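You operate a simulated robot arm through the tools that you are given. There is no shell and no other tool. Be economical: measure what you need, move in short steps, check, and stop when the job is done.

You are at the controls of a simulated two-armed robot. One attempt, no reset.

## Task
Pick up the black pin from the wooden bench top with one hand, pass it to the other hand and put it on the shelf under the steel bench top.

The check looks at the end state, three seconds after you hand in, the way a careful person would. Anything else that was tipped, shoved, dropped, spilled or broken makes it a failure.

## Robot
Two 7-joint arms with two-finger parallel grippers on one trunk, on a base that drives. Base frame: it is fixed to the floor where the robot stands at the start and does not move with it; the origin is under the middle of the robot, x ahead of it, y to its left, z up; the surface under the hand at the start is at about z = 0.82. Units: m, rad, N and s.
The left shoulder is at the start at [0.07, 0.134, 1.151], the right one opposite. With the tool pointing down near the work surface each hand reaches from about 0.1 to 0.64 m from the robot's upright axis, wherever it stands, measured 20 degrees to its own side. Places, roughly: shelf under the steel bench top [0.6, 2.1, 0.2]. Payload 1.57 kg a hand.
The tool frame of a hand sits at the grasp point between the pads (the TCP): z along the fingers, y along the line on which they close. The tips reach 0.03 m beyond it. Largest opening 0.08 m; finger width 0.017, thickness 0.012; the body of the gripper, 0.04 by 0.082 m, starts 0.08 m behind the TCP.
Orientation is that of the tool frame in the base frame, as [roll, pitch, yaw] about the fixed x, y, z axes, in that order (R = Rz(yaw) Ry(pitch) Rx(roll)). With the fingers straight down and closing along the base's y, the tool's x points along the base's -x, its y along +y and its z along -z.

## Interface
- The arms move only by the tool nudge_tool. It takes "left_series", "right_series" or both (then of equal length, played together; a hand with none holds still); each is a list of rows, each a list of 7 numbers: the shift along the base's x, y, z in mm, then the turn, a rotation vector about the base's x, y, z in rad, then the closure, from 0 (fully open) to 1 (shut). In form: [[x, y, z, rx, ry, rz, fingers], ...]. A call has 1 to 10 rows; each row shifts and turns the commanded pose from where the row before left it. Rows are played at 5 a second. More than 0.05 m and 0.15 rad between two rows, or a gripper value outside its range, and nothing of the call is played. A pose out of reach is approached as far as the arm can. The call stops where the force on the tool passes 40 N (or 10 N more than at its start, if that is more) or the arm is blocked; 0.2 s more then pass. Each finger travels about 0.153 m/s and halts on what it meets, pressing with about 35 N; the grip force reading is that of the motor and also rises with nothing between the fingers. The clock runs only during rows and for 0.2 s after the last one: add rows that do not move to give the fingers time. It gives the time, the measured TCP pose, the force on the tool (base axes), the opening and the grip force at its end, in the units of the frame above (readings bear some noise), with the torque about the TCP (base axes, N m) and any sound that the robot's microphone picked up, and new pictures: "show" is both (left out), scene, wrist or none (wrist: the cameras of the hands that moved).
- Cameras (640 x 400 px; columns grow to the right, rows downward): "scene" is now at [0.1303, 0.0253, 1.3723]; the picture's right is [0.28, -0.96, 0.00], its down [-0.62, -0.18, -0.76] and it looks along [0.73, 0.21, -0.65] (base axes); focal length 282 px, centre (320, 200). "left" rides on the left gripper at [0.072, 0.007, -0.122] in its tool frame; the picture's right is [-0.09, 1.00, 0.00], its down [-0.84, -0.08, -0.54] and it looks along [-0.54, -0.05, 0.84] (tool axes); focal length 238 px, centre (320, 200). "right" rides on the right gripper at [0.072, -0.007, -0.122] in its tool frame; the picture's right is [0.09, 1.00, 0.00], its down [-0.84, 0.08, -0.54] and it looks along [-0.54, 0.05, 0.84] (tool axes); focal length 238 px, centre (320, 200). There is no depth. A picture from a camera that has moved, and an enlarged one, comes with that camera's place and axes in the base frame and with its lens.
- lift_body(by): slides the trunk up (or, below 0, down) by that many m; the arms and the scene camera ride with it, the base frame stays. It gives what a move gives, with no picture.
- steer(legs): drives the robot by 1 to 6 legs, each [ahead, left, turn to the left] in m, m and rad, along the robot's own axes; the way and the turn of a leg run together, so that a leg with both is an arc; at most 1.5 m and 3.142 rad a leg. The arms and the cameras ride along, it lands a little off, and it stops where it bumps. It gives what a move gives, and a new picture of the scene camera.
- head_to(pan, tilt): turns the head with the scene camera to pan (to the left, within 1.501 rad either way) and tilt (down, from -0.506 to 1.204), counted from straight ahead of the robot. It gives what a move gives, and a new picture of the scene camera.
- zoom(camera, box): a new picture of the part [left, top, right, bottom] of that camera's present view, enlarged. The clock stands still meanwhile.
- job_done(): hands the job in; it is judged then, once.

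Work in short steps. Places have to be worked out from the pictures, the camera data and where the tool is seen: move nearer, look again, correct. Check each grasp and each placing, and mend what went wrong. You have 120 turns and 260 pictures in all, those below and enlarged ones among them. Open the grippers and draw the arms clear of the work before you hand the job in, unless the task says otherwise; then end with one line.

The tools are called after "Call:" as a command line: name --argument value ..., lists and objects as JSON in quotes. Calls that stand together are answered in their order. nudge_tool: Moves the arms, as the interface text tells. Its arguments: {"type":"object","properties":{"left_series":{"type":"array","items":{"type":"array","items":{"type":"number"}}},"right_series":{"type":"array","items":{"type":"array","items":{"type":"number"}}},"show":{"type":"string","enum":["both","scene","wrist","none"]}},"required":[]} The other tools are called the same way: lift_body (by) slides the trunk up or down; steer (legs) drives the base; head_to (pan, tilt) turns the head that bears the scene camera; zoom (camera, box) takes an enlarged picture of a part of a camera's view; job_done () hands the job in.

At the start:

```text
time_s: 0.0
left_tool_pos: [0.4189, 0.3406, 1.1285]
left_orientation: [3.141, 0.0, 3.141]
left_ft_force: [0.7, -0.5, 1.0]
left_ft_torque: [-0.02, 0.01, 0.0]
left_gripper_width: 0.0798
left_finger_force: 0.1
right_tool_pos: [0.4444, -0.0668, 1.0616]
right_orientation: [-3.141, 0.0, 3.141]
right_ft_force: [0.8, 0.1, -0.5]
right_ft_torque: [0.03, 0.01, 0.0]
right_gripper_width: 0.08
right_finger_force: 0.0
trunk travel left (down, up): [-0.725, 0.215]
robot x, y, heading: [-0.0006, -0.003, 0.002]
head pan, tilt: [0.284, 0.703]
```

scene: 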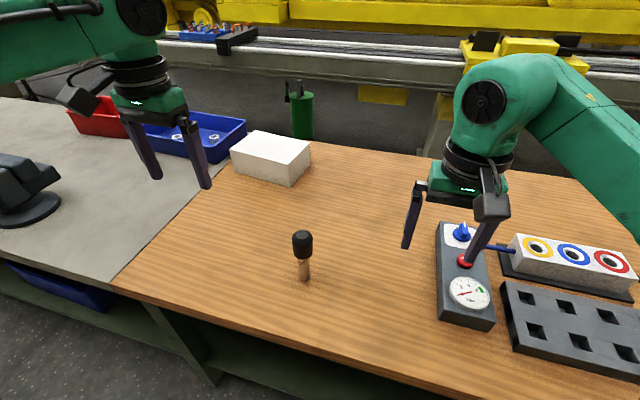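
right: 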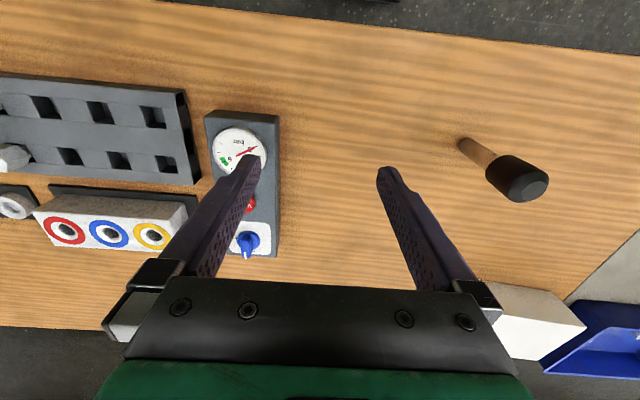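
left: 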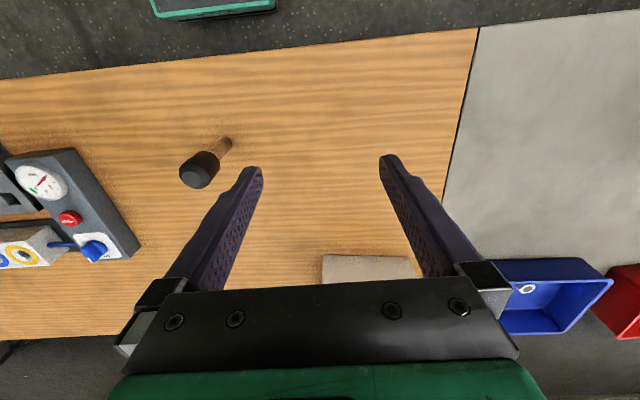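

The pin stands at about [0.48, 0.165], with its top near z 0.94. I'll take a closer look at it and then look around at the shelf.

Call:
zoom --camera "scene" --box '[262, 215, 342, 295]'

Call:
head_to --pan 1.2 --tilt 0.6

```text
5.00 times, centred on (302, 255) of scene
camera zoom: at [0.1303, 0.0253, 1.3723], right [0.28, -0.96, 0.0], down [-0.62, -0.18, -0.76], along [0.73, 0.21, -0.65], focal length 1407 px, centre (410, -75)
```

zoom: 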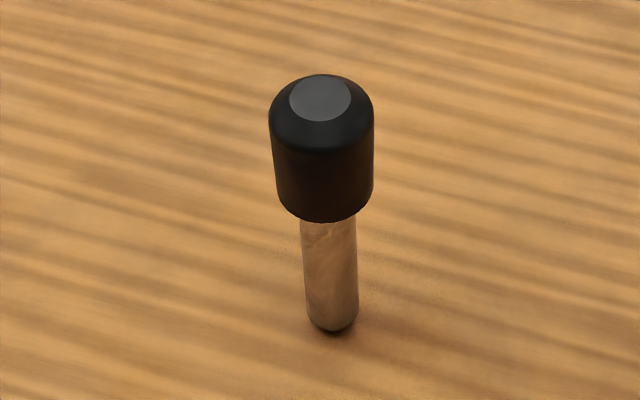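

```text
time_s: 1.2
left_tool_pos: [0.4186, 0.3402, 1.1276]
left_orientation: [3.141, -0.001, -3.141]
left_ft_force: [-0.1, -0.1, -0.3]
left_ft_torque: [-0.01, -0.04, 0.03]
left_gripper_width: 0.0802
left_finger_force: 0.1
right_tool_pos: [0.4437, -0.0673, 1.0627]
right_orientation: [3.141, 0.0, 3.14]
right_ft_force: [-0.5, -0.9, 0.5]
right_ft_torque: [-0.02, 0.03, -0.01]
right_gripper_width: 0.0801
right_finger_force: 0.2
trunk travel left (down, up): [-0.725, 0.215]
robot x, y, heading: [0.0013, -0.0009, -0.001]
head pan, tilt: [1.201, 0.6]
camera scene: at [0.081, 0.0837, 1.3812], right [0.93, -0.36, 0.0], down [-0.2, -0.53, -0.82], along [0.3, 0.77, -0.57], focal length 282 px, centre (320, 200)
```

scene: 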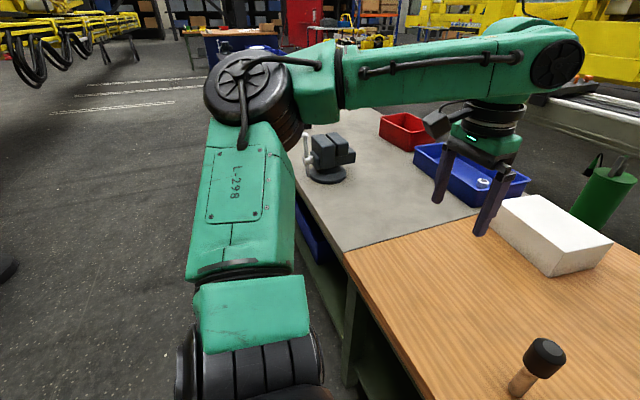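

The pin is a black head (about 43 mm across, z 0.90–0.967) on a thin stem, with its axis near [0.477, 0.161]. The left hand will take the head from above and the right hand will take the stem later. I'll move the left hand over it.

Call:
head_to --pan 0.28 --tilt 0.7

Call:
nudge_tool --left_series '[[14.6, -44.8, -10, 0, 0, 0, 0], [14.6, -44.8, -10, 0, 0, 0, 0], [14.6, -44.8, -10, 0, 0, 0, 0], [14.6, -44.8, -10, 0, 0, 0, 0], [0, 0, 0, 0, 0, 0, 0]]'

```text
time_s: 2.4
left_tool_pos: [0.4192, 0.3403, 1.1289]
left_orientation: [3.141, 0.0, 3.141]
left_ft_force: [-1.0, -0.4, -0.2]
left_ft_torque: [-0.03, 0.0, 0.01]
left_gripper_width: 0.0798
left_finger_force: 0.0
right_tool_pos: [0.4453, -0.068, 1.0629]
right_orientation: [3.142, 0.001, -3.14]
right_ft_force: [0.9, 0.4, 1.0]
right_ft_torque: [0.0, -0.02, 0.03]
right_gripper_width: 0.08
right_finger_force: 0.1
trunk travel left (down, up): [-0.725, 0.215]
robot x, y, heading: [-0.0015, 0.0023, 0.004]
head pan, tilt: [0.279, 0.7]
camera scene: at [0.1306, 0.0249, 1.3726], right [0.28, -0.96, 0.0], down [-0.62, -0.18, -0.76], along [0.74, 0.21, -0.64], focal length 282 px, centre (320, 200)
```

scene: 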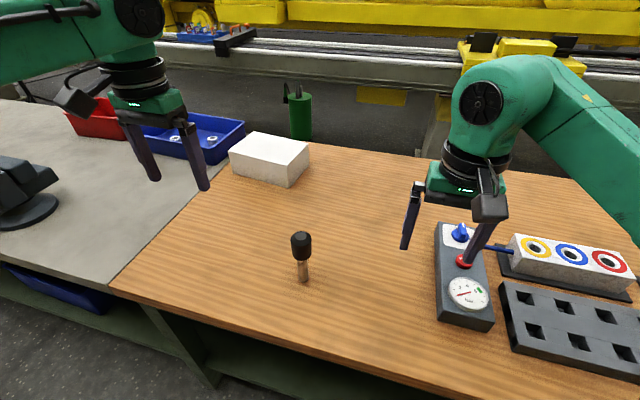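

```text
time_s: 3.6
left_tool_pos: [0.4783, 0.1602, 1.0869]
left_orientation: [-3.141, 0.001, -3.139]
left_ft_force: [0.5, 0.3, -0.5]
left_ft_torque: [-0.02, -0.01, -0.02]
left_gripper_width: 0.08
left_finger_force: 0.0
right_tool_pos: [0.4431, -0.0661, 1.0632]
right_orientation: [-3.141, 0.002, -3.14]
right_ft_force: [-0.5, 0.5, 1.1]
right_ft_torque: [-0.01, -0.01, -0.01]
right_gripper_width: 0.0799
right_finger_force: 0.1
trunk travel left (down, up): [-0.725, 0.215]
robot x, y, heading: [-0.0021, 0.002, -0.002]
head pan, tilt: [0.279, 0.7]
camera scene: at [0.1299, 0.0261, 1.3726], right [0.28, -0.96, 0.0], down [-0.62, -0.18, -0.77], along [0.74, 0.21, -0.64], focal length 282 px, centre (320, 200)
camera left: at [0.4061, 0.1673, 1.2075], right [0.09, 1.0, 0.0], down [0.84, -0.08, 0.54], along [0.54, -0.05, -0.84], focal length 238 px, centre (320, 200)
```

scene: 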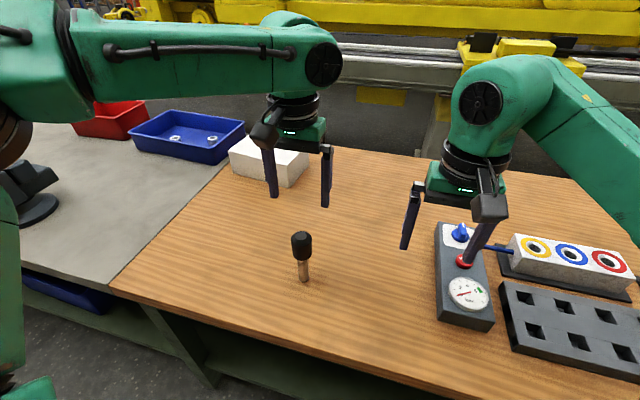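
left: 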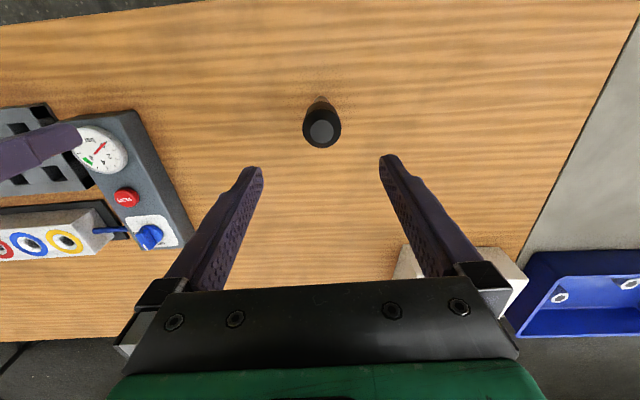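

Both views put the head at about [0.477, 0.161] with the top at z≈0.967, so the hand is aligned. I'll go straight down to z 0.945 with the fingers open.

Call:
nudge_tool --left_series '[[0, 0, -45, 0, 0, 0, 0], [0, 0, -45, 0, 0, 0, 0], [0, 0, -35, 0, 0, 0, 0], [0, 0, -17, 0, 0, 0, 0], [0, 0, 0, 0, 0, 0, 0]]'

Call:
zoom --camera "scene" --box '[240, 180, 370, 300]'

```text
time_s: 4.8
left_tool_pos: [0.4774, 0.1599, 0.9468]
left_orientation: [3.14, 0.0, -3.141]
left_ft_force: [-0.6, 1.2, -0.1]
left_ft_torque: [0.0, 0.0, 0.0]
left_gripper_width: 0.0799
left_finger_force: 0.1
right_tool_pos: [0.4434, -0.0681, 1.0622]
right_orientation: [3.141, 0.001, 3.14]
right_ft_force: [0.2, -0.1, -1.6]
right_ft_torque: [-0.01, -0.01, 0.01]
right_gripper_width: 0.0801
right_finger_force: 0.0
trunk travel left (down, up): [-0.725, 0.215]
robot x, y, heading: [-0.0023, -0.0011, 0.001]
head pan, tilt: [0.279, 0.7]
camera scene: at [0.1302, 0.0248, 1.3726], right [0.28, -0.96, 0.0], down [-0.62, -0.18, -0.77], along [0.74, 0.21, -0.64], focal length 282 px, centre (320, 200)
camera left: at [0.4052, 0.1663, 1.0679], right [0.09, 1.0, 0.0], down [0.84, -0.08, 0.54], along [0.54, -0.05, -0.84], focal length 238 px, centre (320, 200)
```

scene: 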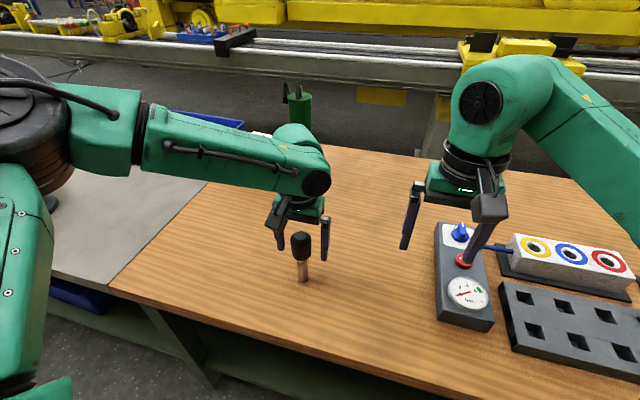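
left: 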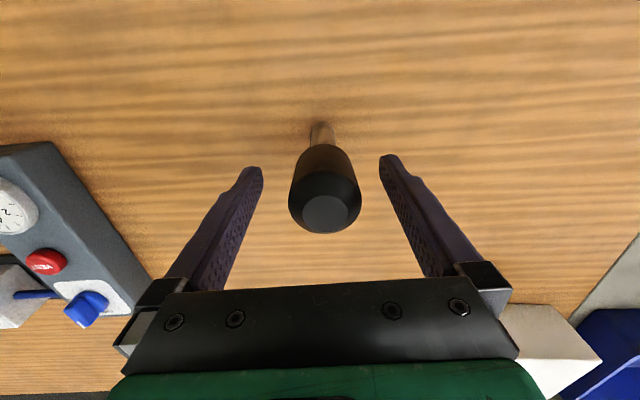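

```text
3.33 times, centred on (305, 240) of scene
camera zoom: at [0.1302, 0.0248, 1.3726], right [0.28, -0.96, 0.0], down [-0.62, -0.18, -0.77], along [0.74, 0.21, -0.64], focal length 938 px, centre (370, 67)
```

zoom: 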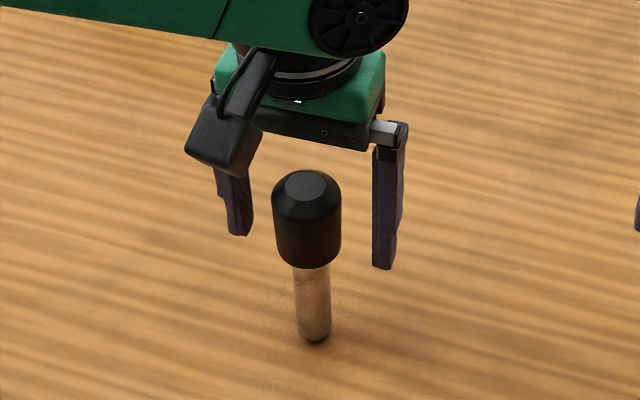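

The head sits centred between the fingers (y offset about 1 mm) and the tips are at z≈0.917, well onto the head. I'll close on it.

Call:
nudge_tool --left_series '[[0, 1, 0, 0, 0, 0, 0.3], [0, 0, 0, 0, 0, 0, 0.6], [0, 0, 0, 0, 0, 0, 0.8], [0, 0, 0, 0, 0, 0, 0.8]]' --show "wrist"

```text
time_s: 5.8
left_tool_pos: [0.4782, 0.1617, 0.9463]
left_orientation: [-3.141, 0.0, 3.141]
left_ft_force: [1.1, -1.6, 0.6]
left_ft_torque: [-0.07, -0.1, 0.01]
left_gripper_width: 0.0409
left_finger_force: 35.6
right_tool_pos: [0.4446, -0.0665, 1.062]
right_orientation: [-3.141, 0.0, -3.141]
right_ft_force: [0.8, 0.3, 0.0]
right_ft_torque: [0.03, 0.02, -0.01]
right_gripper_width: 0.0802
right_finger_force: 0.0
trunk travel left (down, up): [-0.725, 0.215]
robot x, y, heading: [-0.0002, -0.0009, -0.003]
head pan, tilt: [0.279, 0.7]
camera left: at [0.4062, 0.1679, 1.068], right [0.09, 1.0, 0.0], down [0.84, -0.08, 0.54], along [0.54, -0.05, -0.84], focal length 238 px, centre (320, 200)
```

left: 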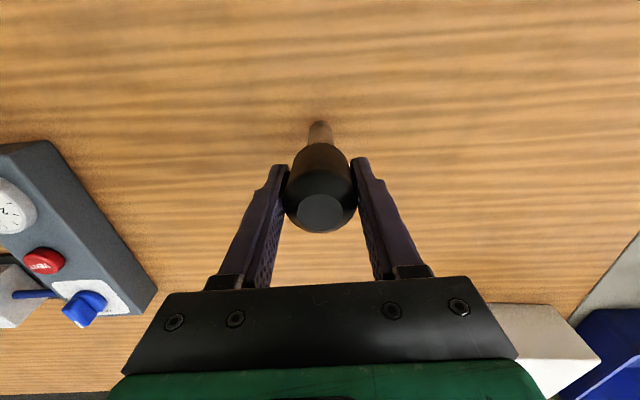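

The head is held, at width 41 mm and 35 N. I'll lift it 200 mm and shift it toward the middle, while the right hand draws back and turns to a forward-and-down pose with yaw 0.6 and tilt 0.9.

Call:
nudge_tool --left_series '[[0, 0, 40, 0, 0, 0, 0.8], [0, 0, 40, 0, 0, 0, 0.8], [0, 0, 40, 0, 0, 0, 0.8], [0, 0, 40, 0, 0, 0, 0.8], [0, 0, 40, 0, 0, 0, 0.8], [4.4, -16, 0, 0, 0, 0, 0.8], [4.4, -16, 0, 0, 0, 0, 0.8], [4.4, -16, 0, 0, 0, 0, 0.8], [4.4, -16, 0, 0, 0, 0, 0.8], [4.4, -16, 0, 0, 0, 0, 0.8]]' --right_series '[[-8.4, -1.3, -0.7, 0, 0, 0.149, 0], [-8.4, -1.3, -0.7, 0, 0, 0.149, 0], [-8.4, -1.3, -0.7, 0, 0, 0.149, 0], [-8.4, -1.3, -0.7, 0, 0, 0.149, 0], [-8.4, -1.3, -0.7, 0.084, -0.123, 0, 0], [-8.4, -1.3, -0.7, 0.084, -0.123, 0, 0], [-8.4, -1.3, -0.7, 0.084, -0.123, 0, 0], [-8.4, -1.3, -0.7, 0.084, -0.123, 0, 0], [-8.4, -1.3, -0.7, 0.084, -0.123, 0, 0], [-8.4, -1.3, -0.7, 0.084, -0.123, 0, 0]]'

```text
time_s: 8.0
left_tool_pos: [0.4846, 0.1316, 1.1436]
left_orientation: [-3.141, 0.001, -3.14]
left_ft_force: [0.4, -0.2, -3.8]
left_ft_torque: [0.03, 0.02, -0.02]
left_gripper_width: 0.0411
left_finger_force: 35.3
left hand out of reach, approached as far as the arm can: row 7, 8, 9, 10
right_tool_pos: [0.3647, -0.0785, 1.0553]
right_orientation: [3.139, 0.796, -2.546]
right_ft_force: [0.0, -0.3, -0.5]
right_ft_torque: [-0.01, 0.0, 0.0]
right_gripper_width: 0.0801
right_finger_force: 0.0
right hand out of reach, approached as far as the arm can: row 10
trunk travel left (down, up): [-0.725, 0.215]
robot x, y, heading: [0.0005, -0.0023, 0.002]
head pan, tilt: [0.279, 0.7]
camera scene: at [0.1315, 0.0252, 1.3725], right [0.28, -0.96, 0.0], down [-0.62, -0.18, -0.76], along [0.73, 0.21, -0.64], focal length 282 px, centre (320, 200)
camera right: at [0.2552, -0.1622, 1.0903], right [-0.61, 0.79, -0.06], down [0.12, 0.17, 0.98], along [0.78, 0.59, -0.2], focal length 238 px, centre (320, 200)
camera left: at [0.4123, 0.1388, 1.2642], right [0.09, 1.0, 0.0], down [0.84, -0.08, 0.54], along [0.54, -0.05, -0.84], focal length 238 px, centre (320, 200)
```

scene: 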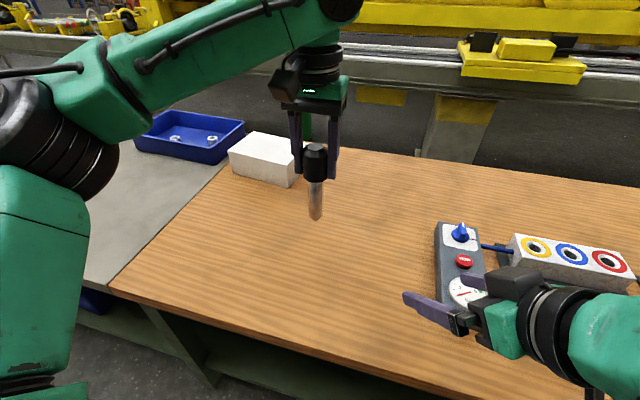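
right: 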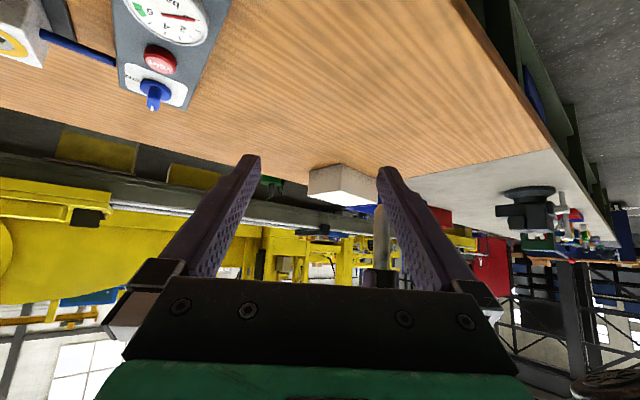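
left: 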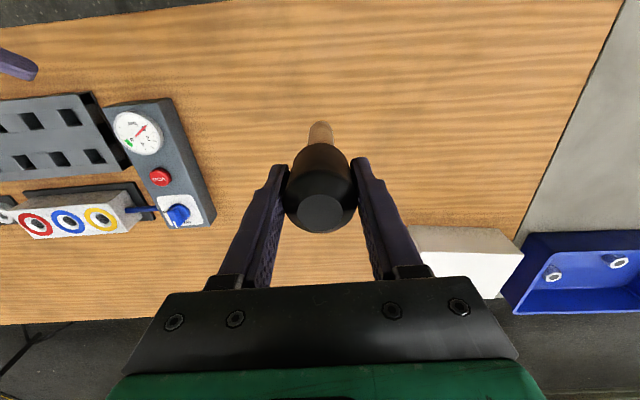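

The left arm stopped at [0.485, 0.132] because it ran out of reach, and the right hand is at about 45° tilt. I'll bring the left hand back nearer, to roughly [0.42, 0.09, 1.12].

Call:
nudge_tool --left_series '[[-20, 0, -7, 0, 0, 0, 0.8], [-20, 0, -7, 0, 0, 0, 0.8], [-20, 0, -7, 0, 0, 0, 0.8], [0, 0, 0, 0, 0, 0, 0.8]]' --show "scene"

```text
time_s: 9.0
left_tool_pos: [0.4208, 0.1339, 1.126]
left_orientation: [-3.141, -0.002, -3.142]
left_ft_force: [-0.3, -0.2, -3.5]
left_ft_torque: [-0.01, -0.01, 0.01]
left_gripper_width: 0.041
left_finger_force: 34.6
right_tool_pos: [0.3667, -0.0784, 1.0558]
right_orientation: [3.137, 0.794, -2.547]
right_ft_force: [0.2, -0.5, -0.3]
right_ft_torque: [0.0, -0.02, 0.01]
right_gripper_width: 0.0802
right_finger_force: 0.0
trunk travel left (down, up): [-0.725, 0.215]
robot x, y, heading: [0.0007, -0.0035, -0.001]
head pan, tilt: [0.279, 0.7]
camera scene: at [0.1314, 0.0248, 1.3725], right [0.28, -0.96, 0.0], down [-0.62, -0.18, -0.76], along [0.73, 0.21, -0.64], focal length 282 px, centre (320, 200)
```

scene: 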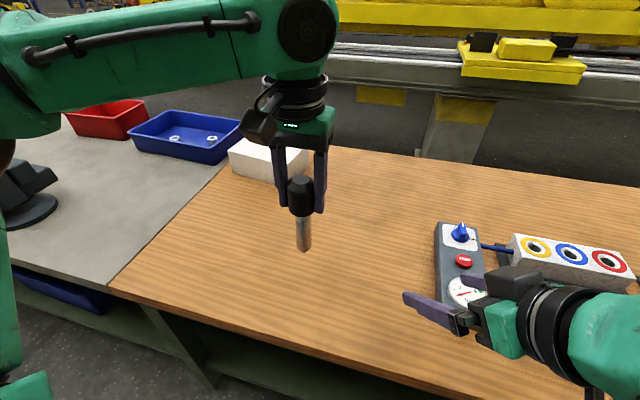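

Commands clip at what the arm reaches, so the pin axis is now at about [0.421, 0.134] with its base at z≈1.00. I'll try shifting the left hand further right, which would give the right hand an easier approach.

Call:
nudge_tool --left_series '[[0, -20, 0, 0, 0, 0, 0.8], [0, -20, 0, 0, 0, 0, 0.8], [0, -20, 0, 0, 0, 0, 0.8], [0, 0, 0, 0, 0, 0, 0.8]]' --right_series '[[0, 0, -6, 0, 0, 0, 0.2], [0, 0, -6, 0, 0, 0, 0.2], [0, 0, -6, 0, 0, 0, 0.2], [0, 0, 0, 0, 0, 0, 0.2]]' --show "both"

```text
time_s: 10.0
left_tool_pos: [0.4233, 0.0737, 1.1266]
left_orientation: [-3.14, 0.0, -3.138]
left_ft_force: [0.7, -0.4, -3.4]
left_ft_torque: [0.01, -0.01, 0.0]
left_gripper_width: 0.0414
left_finger_force: 34.7
right_tool_pos: [0.3654, -0.0787, 1.0369]
right_orientation: [3.138, 0.795, -2.546]
right_ft_force: [0.0, -0.4, -0.1]
right_ft_torque: [-0.01, 0.01, 0.01]
right_gripper_width: 0.064
right_finger_force: 0.0
trunk travel left (down, up): [-0.725, 0.215]
robot x, y, heading: [0.0011, -0.0001, -0.002]
head pan, tilt: [0.279, 0.7]
camera scene: at [0.1304, 0.0248, 1.3726], right [0.28, -0.96, 0.0], down [-0.62, -0.18, -0.76], along [0.74, 0.21, -0.64], focal length 282 px, centre (320, 200)
camera right: at [0.2553, -0.1625, 1.0716], right [-0.61, 0.79, -0.06], down [0.12, 0.17, 0.98], along [0.78, 0.59, -0.2], focal length 238 px, centre (320, 200)
camera left: at [0.3515, 0.0801, 1.2473], right [0.09, 1.0, 0.0], down [0.84, -0.08, 0.54], along [0.54, -0.05, -0.84], focal length 238 px, centre (320, 200)
```

scene: 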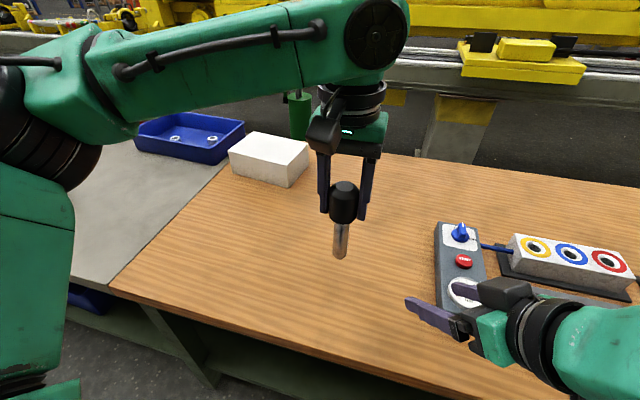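
right: 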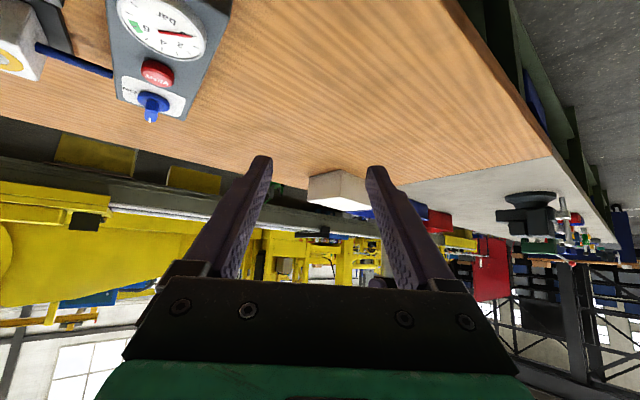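
left: 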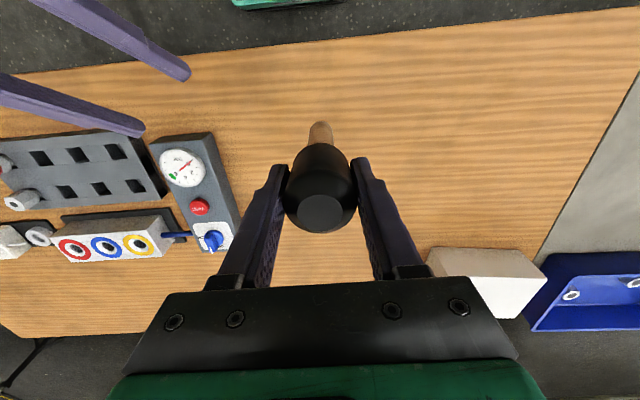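

The stem is at about [0.421, 0.074], z 1.00–1.077, and upright. I'll yaw the right hand a further 0.45 to face it, line it up sideways and advance to about 60 mm short.

Call:
nudge_tool --right_series '[[-8, 4.7, 0, 0, 0, 0.149, 0.2], [-8, 4.7, 0, 0, 0, 0.149, 0.2], [-8, 4.7, 0, 0, 0, 0.149, 0.2], [16.5, 29, 0, 0, 0, 0, 0.2], [16.5, 29, -1, 0, 0, 0, 0.2], [16.5, 29, -1, 0, 0, 0, 0.2], [0, 0, 0, 0, 0, 0, 0.2]]'

```text
time_s: 11.6
left_tool_pos: [0.4244, 0.0725, 1.1258]
left_orientation: [-3.141, 0.0, -3.141]
left_ft_force: [-0.2, -0.1, -3.3]
left_ft_torque: [0.01, 0.04, 0.04]
left_gripper_width: 0.0412
left_finger_force: 35.1
right_tool_pos: [0.3881, 0.0417, 1.034]
right_orientation: [3.14, 0.795, -2.151]
right_ft_force: [0.1, 0.1, -0.5]
right_ft_torque: [0.0, 0.01, 0.02]
right_gripper_width: 0.0642
right_finger_force: 0.0
right hand out of reach, approached as far as the arm can: row 3
trunk travel left (down, up): [-0.725, 0.215]
robot x, y, heading: [-0.0019, -0.0017, 0.0]
head pan, tilt: [0.279, 0.7]
camera scene: at [0.1308, 0.0239, 1.3726], right [0.28, -0.96, 0.0], down [-0.62, -0.18, -0.76], along [0.74, 0.21, -0.64], focal length 282 px, centre (320, 200)
camera right: at [0.3175, -0.0777, 1.0688], right [-0.87, 0.49, -0.06], down [0.05, 0.21, 0.98], along [0.49, 0.85, -0.2], focal length 238 px, centre (320, 200)
```

scene: 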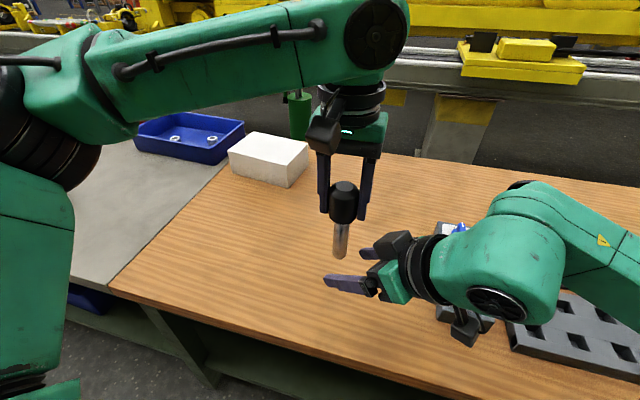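
right: 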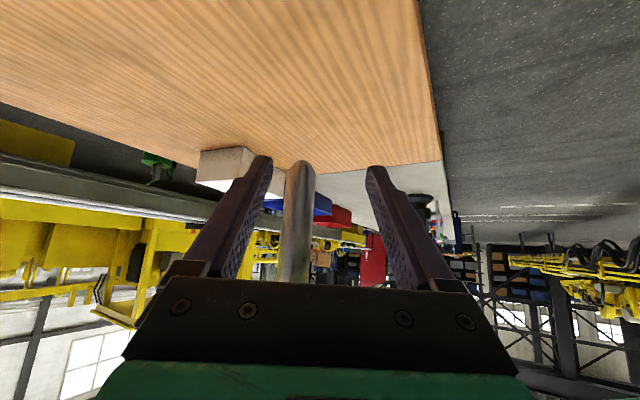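

The stem shows 16 mm to the image left and 46 mm ahead, and its bottom is at z≈1.00. I'll shift sideways and then go forward so the stem sits between the pads.

Call:
nudge_tool --right_series '[[13.9, -7.8, 0, 0, 0, 0, 0.2], [0, 0, 0, 0, 0, 0, 0.2], [12.5, 19, 0, 0, 0, 0, 0.2], [12.5, 19, 0, 0, 0, 0, 0.2], [0, 0, 0, 0, 0, 0, 0.2]]'

Call:
zoom --camera "scene" --box '[280, 120, 440, 300]'

```text
time_s: 12.8
left_tool_pos: [0.4247, 0.074, 1.1261]
left_orientation: [3.141, 0.0, -3.139]
left_ft_force: [5.7, 8.7, -4.2]
left_ft_torque: [0.09, -0.03, 0.11]
left_gripper_width: 0.041
left_finger_force: 34.8
right_tool_pos: [0.4249, 0.0707, 1.0361]
right_orientation: [3.14, 0.794, -2.154]
right_ft_force: [-7.0, -9.7, 0.8]
right_ft_torque: [0.68, -0.5, -0.11]
right_gripper_width: 0.064
right_finger_force: 0.1
trunk travel left (down, up): [-0.725, 0.215]
robot x, y, heading: [-0.0002, 0.0015, -0.001]
head pan, tilt: [0.279, 0.7]
camera scene: at [0.1305, 0.024, 1.3726], right [0.28, -0.96, 0.0], down [-0.62, -0.18, -0.77], along [0.74, 0.21, -0.64], focal length 282 px, centre (320, 200)
camera right: at [0.3554, -0.0485, 1.0707], right [-0.87, 0.49, -0.06], down [0.05, 0.21, 0.98], along [0.49, 0.85, -0.2], focal length 238 px, centre (320, 200)
```

scene: 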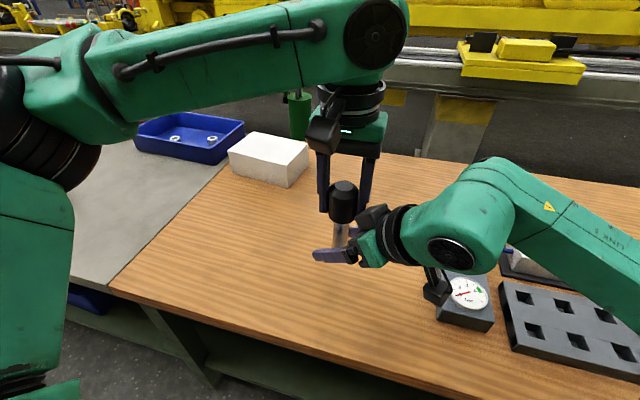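
right: 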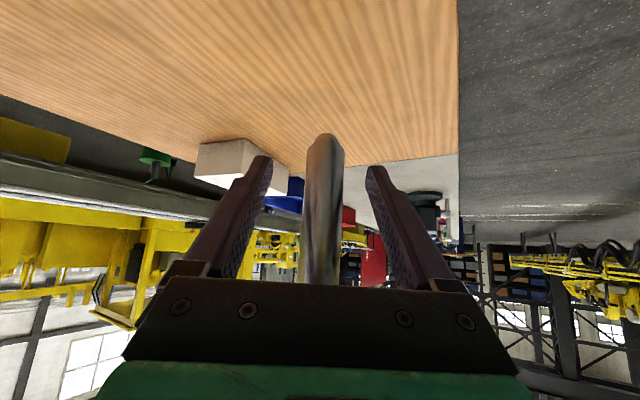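

```text
2.22 times, centred on (360, 210) of scene
camera zoom: at [0.1305, 0.024, 1.3726], right [0.28, -0.96, 0.0], down [-0.62, -0.18, -0.77], along [0.74, 0.21, -0.64], focal length 626 px, centre (231, 178)
```

zoom: 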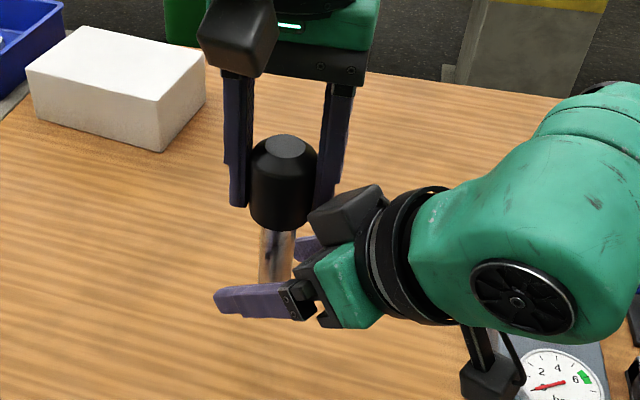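

There's an 11 N contact about 70 mm above the right TCP, so the right gripper body is touching the left finger or the head. I'll back off about 9 mm, which keeps the stem well between the pads, and check that the force goes away before closing.

Call:
nudge_tool --right_series '[[-6.6, -6.5, 0, 0, 0, 0, 0.2], [0, 0, 0, 0, 0, 0, 0.2]]' --show "wrist"

```text
time_s: 13.4
left_tool_pos: [0.4242, 0.0734, 1.1258]
left_orientation: [-3.14, 0.002, -3.14]
left_ft_force: [0.2, 0.8, -4.0]
left_ft_torque: [0.02, -0.01, -0.02]
left_gripper_width: 0.0412
left_finger_force: 35.4
right_tool_pos: [0.4189, 0.0645, 1.0357]
right_orientation: [3.139, 0.794, -2.154]
right_ft_force: [-0.2, 1.5, 1.1]
right_ft_torque: [-0.01, -0.02, 0.0]
right_gripper_width: 0.0639
right_finger_force: 0.0
trunk travel left (down, up): [-0.725, 0.215]
robot x, y, heading: [0.0025, -0.0013, 0.002]
head pan, tilt: [0.279, 0.7]
camera right: at [0.3492, -0.0543, 1.0712], right [-0.87, 0.49, -0.06], down [0.05, 0.21, 0.98], along [0.49, 0.85, -0.2], focal length 238 px, centre (320, 200)
```

right: 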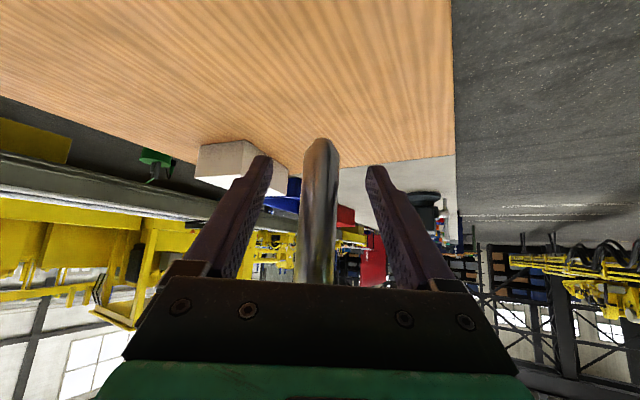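

The contact is gone and the stem is centred between the pads, so I'll close the right gripper on it.

Call:
nudge_tool --right_series '[[0, 0, 0, 0, 0, 0, 0.4], [0, 0, 0, 0, 0, 0, 0.6], [0, 0, 0, 0, 0, 0, 0.95], [0, 0, 0, 0, 0, 0, 0.95]]' --show "wrist"

```text
time_s: 14.4
left_tool_pos: [0.4239, 0.0738, 1.1263]
left_orientation: [-3.138, 0.0, -3.139]
left_ft_force: [0.7, -0.8, -4.3]
left_ft_torque: [-0.1, -0.22, -0.05]
left_gripper_width: 0.0411
left_finger_force: 35.2
right_tool_pos: [0.4192, 0.064, 1.0359]
right_orientation: [3.14, 0.792, -2.151]
right_ft_force: [-1.4, 1.2, 0.4]
right_ft_torque: [0.03, 0.1, 0.08]
right_gripper_width: 0.0232
right_finger_force: 34.7
trunk travel left (down, up): [-0.725, 0.215]
robot x, y, heading: [0.0011, 0.0004, 0.002]
head pan, tilt: [0.279, 0.7]
camera right: at [0.3491, -0.0543, 1.0712], right [-0.87, 0.49, -0.06], down [0.05, 0.21, 0.98], along [0.49, 0.85, -0.2], focal length 238 px, centre (320, 200)
```

right: 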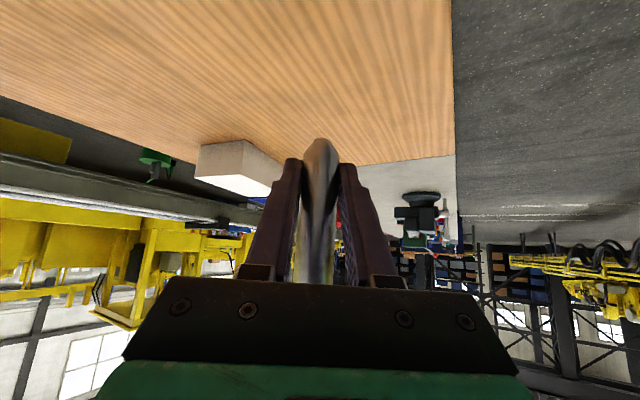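

The right hand holds the stem at 23 mm and 35 N. I'll open the left gripper only slightly, because its finger is near the right gripper body, and lift the left hand straight up.

Call:
nudge_tool --left_series '[[0, 0, 0, 0, 0, 0, 0.42], [0, 0, 0, 0, 0, 0, 0.4], [0, 0, 0, 0, 0, 0, 0.4], [0, 0, 15, 0, 0, 0, 0.4], [0, 0, 20, 0, 0, 0, 0.4], [0, 0, 25, 0, 0, 0, 0.4]]'

```text
time_s: 15.8
left_tool_pos: [0.4196, 0.0916, 1.1772]
left_orientation: [3.141, 0.0, 3.141]
left_ft_force: [0.6, -0.4, 1.0]
left_ft_torque: [-0.01, 0.01, 0.01]
left_gripper_width: 0.0481
left_finger_force: 0.1
left hand out of reach, approached as far as the arm can: row 4, 5, 6
right_tool_pos: [0.419, 0.0639, 1.0359]
right_orientation: [3.138, 0.792, -2.151]
right_ft_force: [0.0, -0.7, 0.2]
right_ft_torque: [-0.05, 0.02, -0.02]
right_gripper_width: 0.0234
right_finger_force: 34.5
trunk travel left (down, up): [-0.725, 0.215]
robot x, y, heading: [-0.0003, -0.0024, 0.004]
head pan, tilt: [0.279, 0.7]
camera scene: at [0.1301, 0.0249, 1.3726], right [0.28, -0.96, 0.0], down [-0.62, -0.18, -0.77], along [0.74, 0.21, -0.64], focal length 282 px, centre (320, 200)
camera left: at [0.3467, 0.0977, 1.2983], right [0.09, 1.0, 0.0], down [0.84, -0.08, 0.54], along [0.54, -0.05, -0.84], focal length 238 px, centre (320, 200)
```

scene: 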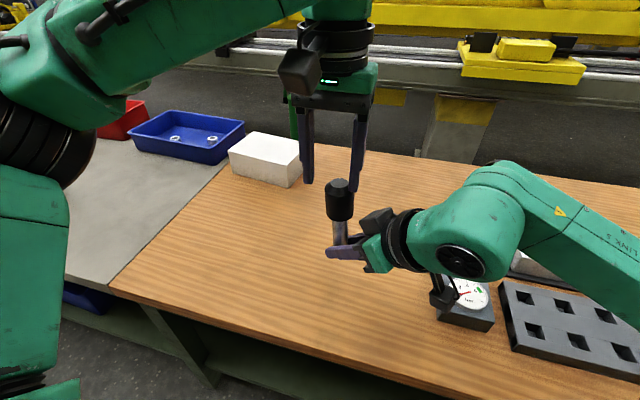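
left: 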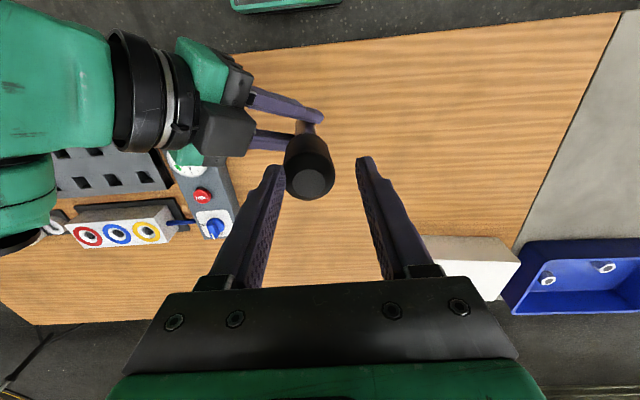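

The left hand slid 18 mm in +y at its reach limit, and its tips are about level with the pin top with no force reading. I'll raise it further while pulling back toward the robot so that it clears.

Call:
nudge_tool --left_series '[[-10, -6, 15, 0, 0, 0, 0.4], [-20, 0, 20, 0, 0, 0, 0.4], [-20, 20, 10, 0, 0, 0, 0.2], [-10, 40, 5, 0, 0, 0, 0], [0, 45, 0, 0, 0, 0, 0], [0, 45, 0, 0, 0, 0, 0]]'

Call:
zoom --camera "scene" --box '[260, 140, 440, 300]'

```text
time_s: 17.2
left_tool_pos: [0.3574, 0.2421, 1.222]
left_orientation: [-3.138, 0.001, 3.14]
left_ft_force: [0.3, 0.2, 0.9]
left_ft_torque: [-0.05, 0.0, 0.0]
left_gripper_width: 0.0801
left_finger_force: 0.1
left hand out of reach, approached as far as the arm can: row 1
right_tool_pos: [0.4198, 0.0659, 1.0359]
right_orientation: [3.141, 0.792, -2.15]
right_ft_force: [0.6, -0.5, -0.1]
right_ft_torque: [-0.1, 0.0, -0.02]
right_gripper_width: 0.0232
right_finger_force: 35.5
trunk travel left (down, up): [-0.725, 0.215]
robot x, y, heading: [0.0018, 0.0027, 0.005]
head pan, tilt: [0.279, 0.7]
camera scene: at [0.1308, 0.027, 1.3725], right [0.28, -0.96, 0.0], down [-0.62, -0.18, -0.76], along [0.74, 0.21, -0.64], focal length 282 px, centre (320, 200)
camera left: at [0.2849, 0.2503, 1.3428], right [0.09, 1.0, 0.0], down [0.84, -0.08, 0.54], along [0.54, -0.05, -0.84], focal length 238 px, centre (320, 200)
```

scene: 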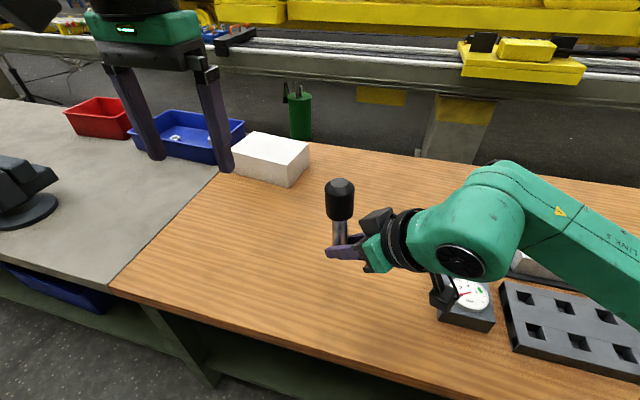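
left: 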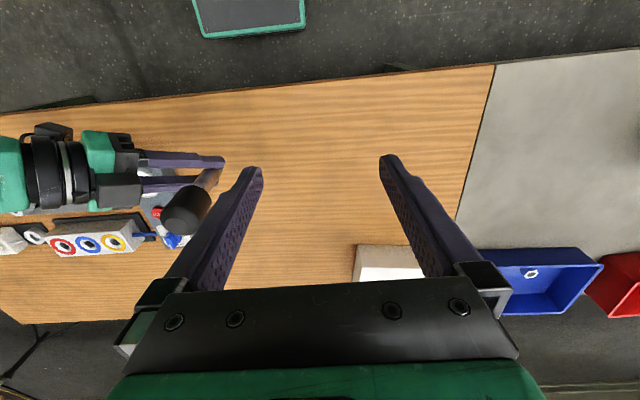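

```text
2.50 times, centred on (350, 220) of scene
camera zoom: at [0.1308, 0.027, 1.3725], right [0.28, -0.96, 0.0], down [-0.62, -0.18, -0.76], along [0.74, 0.21, -0.64], focal length 704 px, centre (245, 150)
```

zoom: 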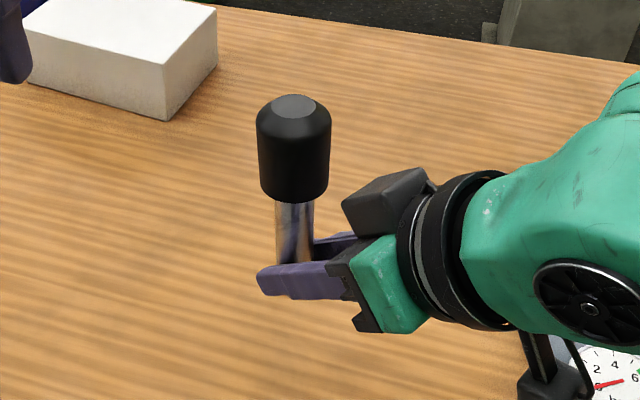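

The transfer worked: the pin is upright in the right hand and the left hand is clear. I'll back away from the bench and look at the steel bench on the left.

Call:
steer --legs '[[-0.55, 0, 0]]'

Call:
head_to --pan 0.9 --tilt 0.45

```text
time_s: 20.4
left_tool_pos: [-0.2007, 0.2429, 1.2231]
left_orientation: [3.141, -0.002, -3.122]
left_ft_force: [-0.6, 0.0, 0.4]
left_ft_torque: [-0.02, 0.01, 0.0]
left_gripper_width: 0.0799
left_finger_force: 0.0
right_tool_pos: [-0.1351, 0.0658, 1.0358]
right_orientation: [3.139, 0.793, -2.132]
right_ft_force: [0.4, 0.1, 0.0]
right_ft_torque: [-0.05, 0.01, -0.05]
right_gripper_width: 0.0231
right_finger_force: 34.5
trunk travel left (down, up): [-0.725, 0.215]
robot x, y, heading: [-0.5576, -0.0036, 0.02]
head pan, tilt: [0.279, 0.7]
camera scene: at [-0.423, 0.0221, 1.3724], right [0.29, -0.96, 0.0], down [-0.62, -0.19, -0.76], along [0.73, 0.23, -0.65], focal length 282 px, centre (320, 200)
```

scene: 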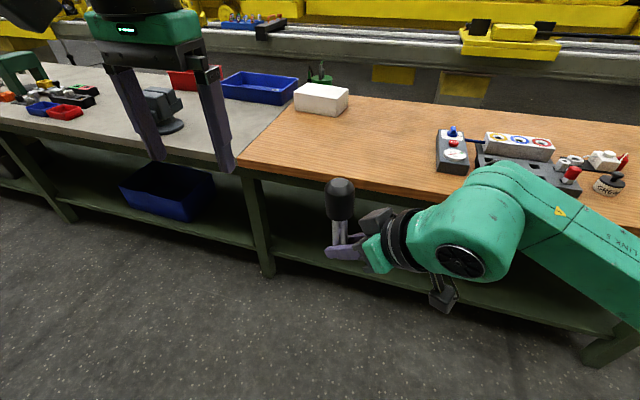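

```text
time_s: 21.4
left_tool_pos: [-0.2017, 0.2424, 1.2216]
left_orientation: [-3.141, -0.001, -3.122]
left_ft_force: [0.5, 0.1, 0.4]
left_ft_torque: [0.0, 0.0, 0.01]
left_gripper_width: 0.08
left_finger_force: 0.1
right_tool_pos: [-0.1361, 0.0666, 1.0338]
right_orientation: [3.139, 0.792, -2.134]
right_ft_force: [0.1, 0.3, 1.0]
right_ft_torque: [-0.05, 0.01, 0.0]
right_gripper_width: 0.0234
right_finger_force: 35.3
trunk travel left (down, up): [-0.725, 0.215]
robot x, y, heading: [-0.5532, -0.0076, 0.018]
head pan, tilt: [0.901, 0.45]
camera scene: at [-0.449, 0.0701, 1.3946], right [0.8, -0.61, 0.0], down [-0.26, -0.35, -0.9], along [0.55, 0.72, -0.44], focal length 282 px, centre (320, 200)
```

scene: 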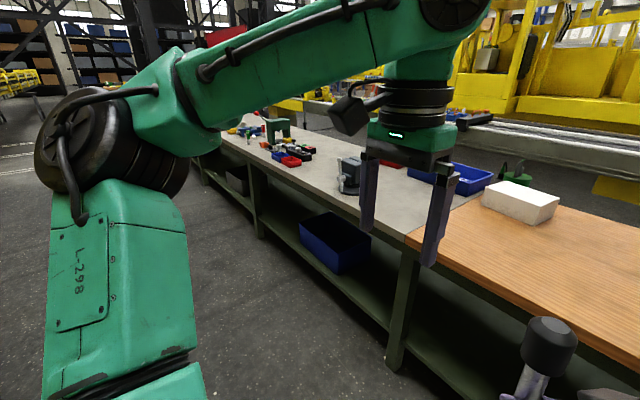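

The steel bench runs on to the left, with a shelf beneath it, posts and a blue bin. I'll slide left about 1.5 m, then look straight at the shelf.

Call:
steer --legs '[[0, 1.5, -0.018]]'

Call:
head_to --pan 0.3 --tilt 0.6

```text
time_s: 28.6
left_tool_pos: [-0.2086, 1.6899, 1.2218]
left_orientation: [3.14, 0.0, -3.141]
left_ft_force: [-0.4, -0.5, -0.3]
left_ft_torque: [0.0, -0.02, 0.01]
left_gripper_width: 0.0799
left_finger_force: 0.0
right_tool_pos: [-0.1486, 1.5135, 1.0355]
right_orientation: [3.14, 0.789, -2.152]
right_ft_force: [1.1, -0.2, -0.8]
right_ft_torque: [-0.04, 0.06, 0.0]
right_gripper_width: 0.0231
right_finger_force: 35.4
trunk travel left (down, up): [-0.725, 0.215]
robot x, y, heading: [-0.5669, 1.4482, 0.006]
head pan, tilt: [0.901, 0.45]
camera scene: at [-0.4615, 1.5233, 1.3947], right [0.78, -0.62, 0.0], down [-0.27, -0.34, -0.9], along [0.56, 0.71, -0.44], focal length 282 px, centre (320, 200)
```

scene: 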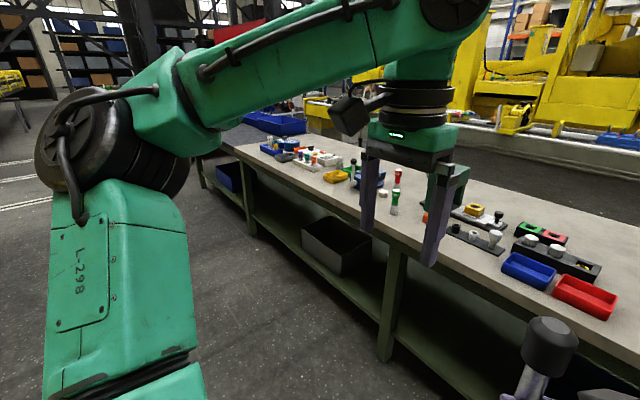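

```text
time_s: 29.6
left_tool_pos: [-0.2098, 1.6907, 1.2226]
left_orientation: [-3.141, -0.001, -3.141]
left_ft_force: [-0.5, -0.4, 0.1]
left_ft_torque: [0.01, 0.01, 0.0]
left_gripper_width: 0.08
left_finger_force: 0.1
right_tool_pos: [-0.1484, 1.5138, 1.0359]
right_orientation: [3.139, 0.791, -2.152]
right_ft_force: [0.1, 0.7, 0.7]
right_ft_torque: [-0.04, 0.01, -0.01]
right_gripper_width: 0.0233
right_finger_force: 35.1
trunk travel left (down, up): [-0.725, 0.215]
robot x, y, heading: [-0.564, 1.451, 0.0]
head pan, tilt: [0.3, 0.6]
camera scene: at [-0.4342, 1.4777, 1.3812], right [0.3, -0.96, 0.0], down [-0.54, -0.17, -0.82], along [0.79, 0.24, -0.57], focal length 282 px, centre (320, 200)
```

scene: 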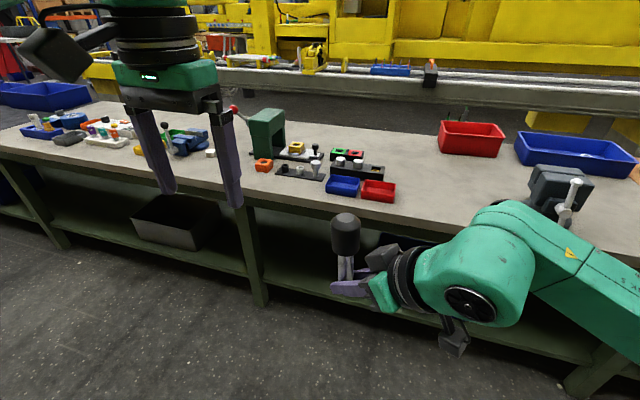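

The shelf front edge is at about x 0.44, the bench-top edge at x≈0.30, with a post at y≈2.1. The shelf is free over y≈1.5–2.0. I'll turn the right hand to face more forward with the pin kept upright, and tuck the left hand back.

Call:
nudge_tool --right_series '[[0, -20, 0, 0, 0, -0.14, 0.95], [0, -20, 0, 0, 0, -0.14, 0.95], [0, -20, 0, 0, 0, -0.14, 0.95], [0, -20, 0, 0, 0, -0.14, 0.95], [0, 0, 0, 0, 0, 0, 0.95]]' --left_series '[[-25, 15, 0, 0, 0, 0, 0], [-25, 15, 0, 0, 0, 0, 0], [-25, 15, 0, 0, 0, 0, 0], [-25, 15, 0, 0, 0, 0, 0], [0, 0, 0, 0, 0, 0, 0]]' --show "both"

```text
time_s: 30.9
left_tool_pos: [-0.3115, 1.7521, 1.2203]
left_orientation: [3.141, -0.001, 3.139]
left_ft_force: [0.7, -0.5, -1.0]
left_ft_torque: [0.0, 0.02, 0.0]
left_gripper_width: 0.08
left_finger_force: 0.1
right_tool_pos: [-0.1495, 1.4345, 1.0347]
right_orientation: [3.14, 0.794, -2.714]
right_ft_force: [0.2, -0.5, 0.4]
right_ft_torque: [0.0, 0.11, -0.02]
right_gripper_width: 0.0232
right_finger_force: 35.3
trunk travel left (down, up): [-0.725, 0.215]
robot x, y, heading: [-0.5691, 1.4463, 0.003]
head pan, tilt: [0.3, 0.6]
camera scene: at [-0.433, 1.4777, 1.381], right [0.29, -0.96, 0.0], down [-0.54, -0.17, -0.82], along [0.79, 0.24, -0.57], focal length 282 px, centre (320, 200)
camera right: at [-0.2721, 1.3705, 1.0697], right [-0.47, 0.88, -0.06], down [0.15, 0.15, 0.98], along [0.87, 0.45, -0.21], focal length 238 px, centre (320, 200)
camera left: at [-0.3819, 1.7595, 1.3414], right [0.09, 1.0, 0.0], down [0.84, -0.08, 0.54], along [0.54, -0.05, -0.84], focal length 238 px, centre (320, 200)
```

scene: 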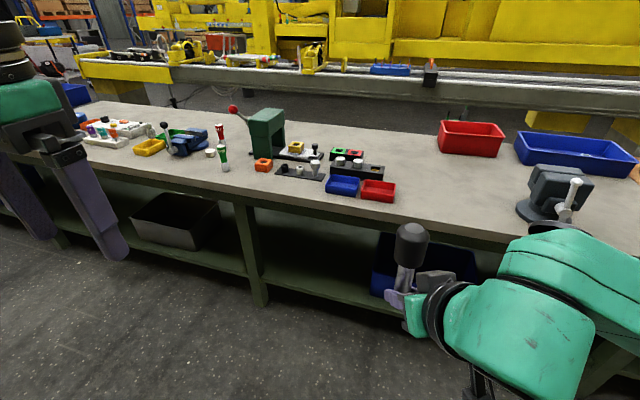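
right: 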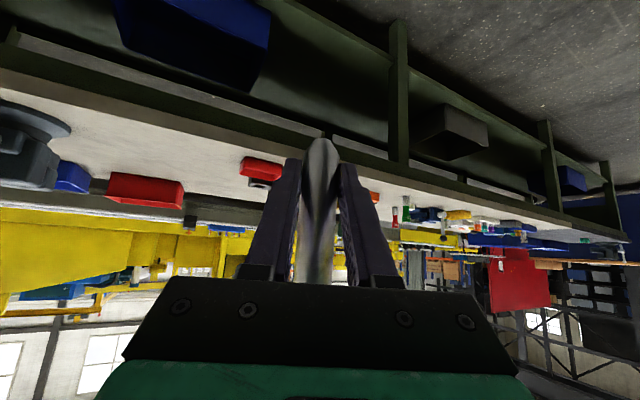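
left: 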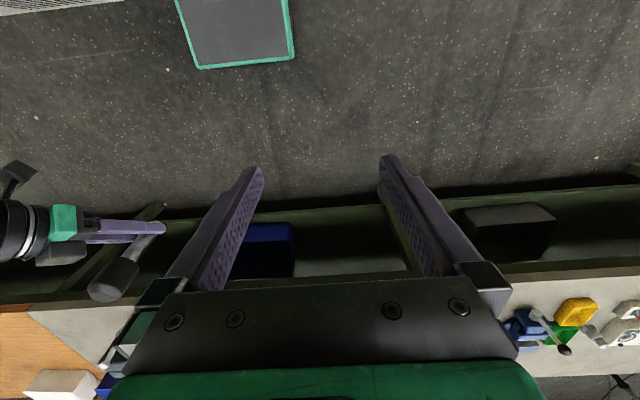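

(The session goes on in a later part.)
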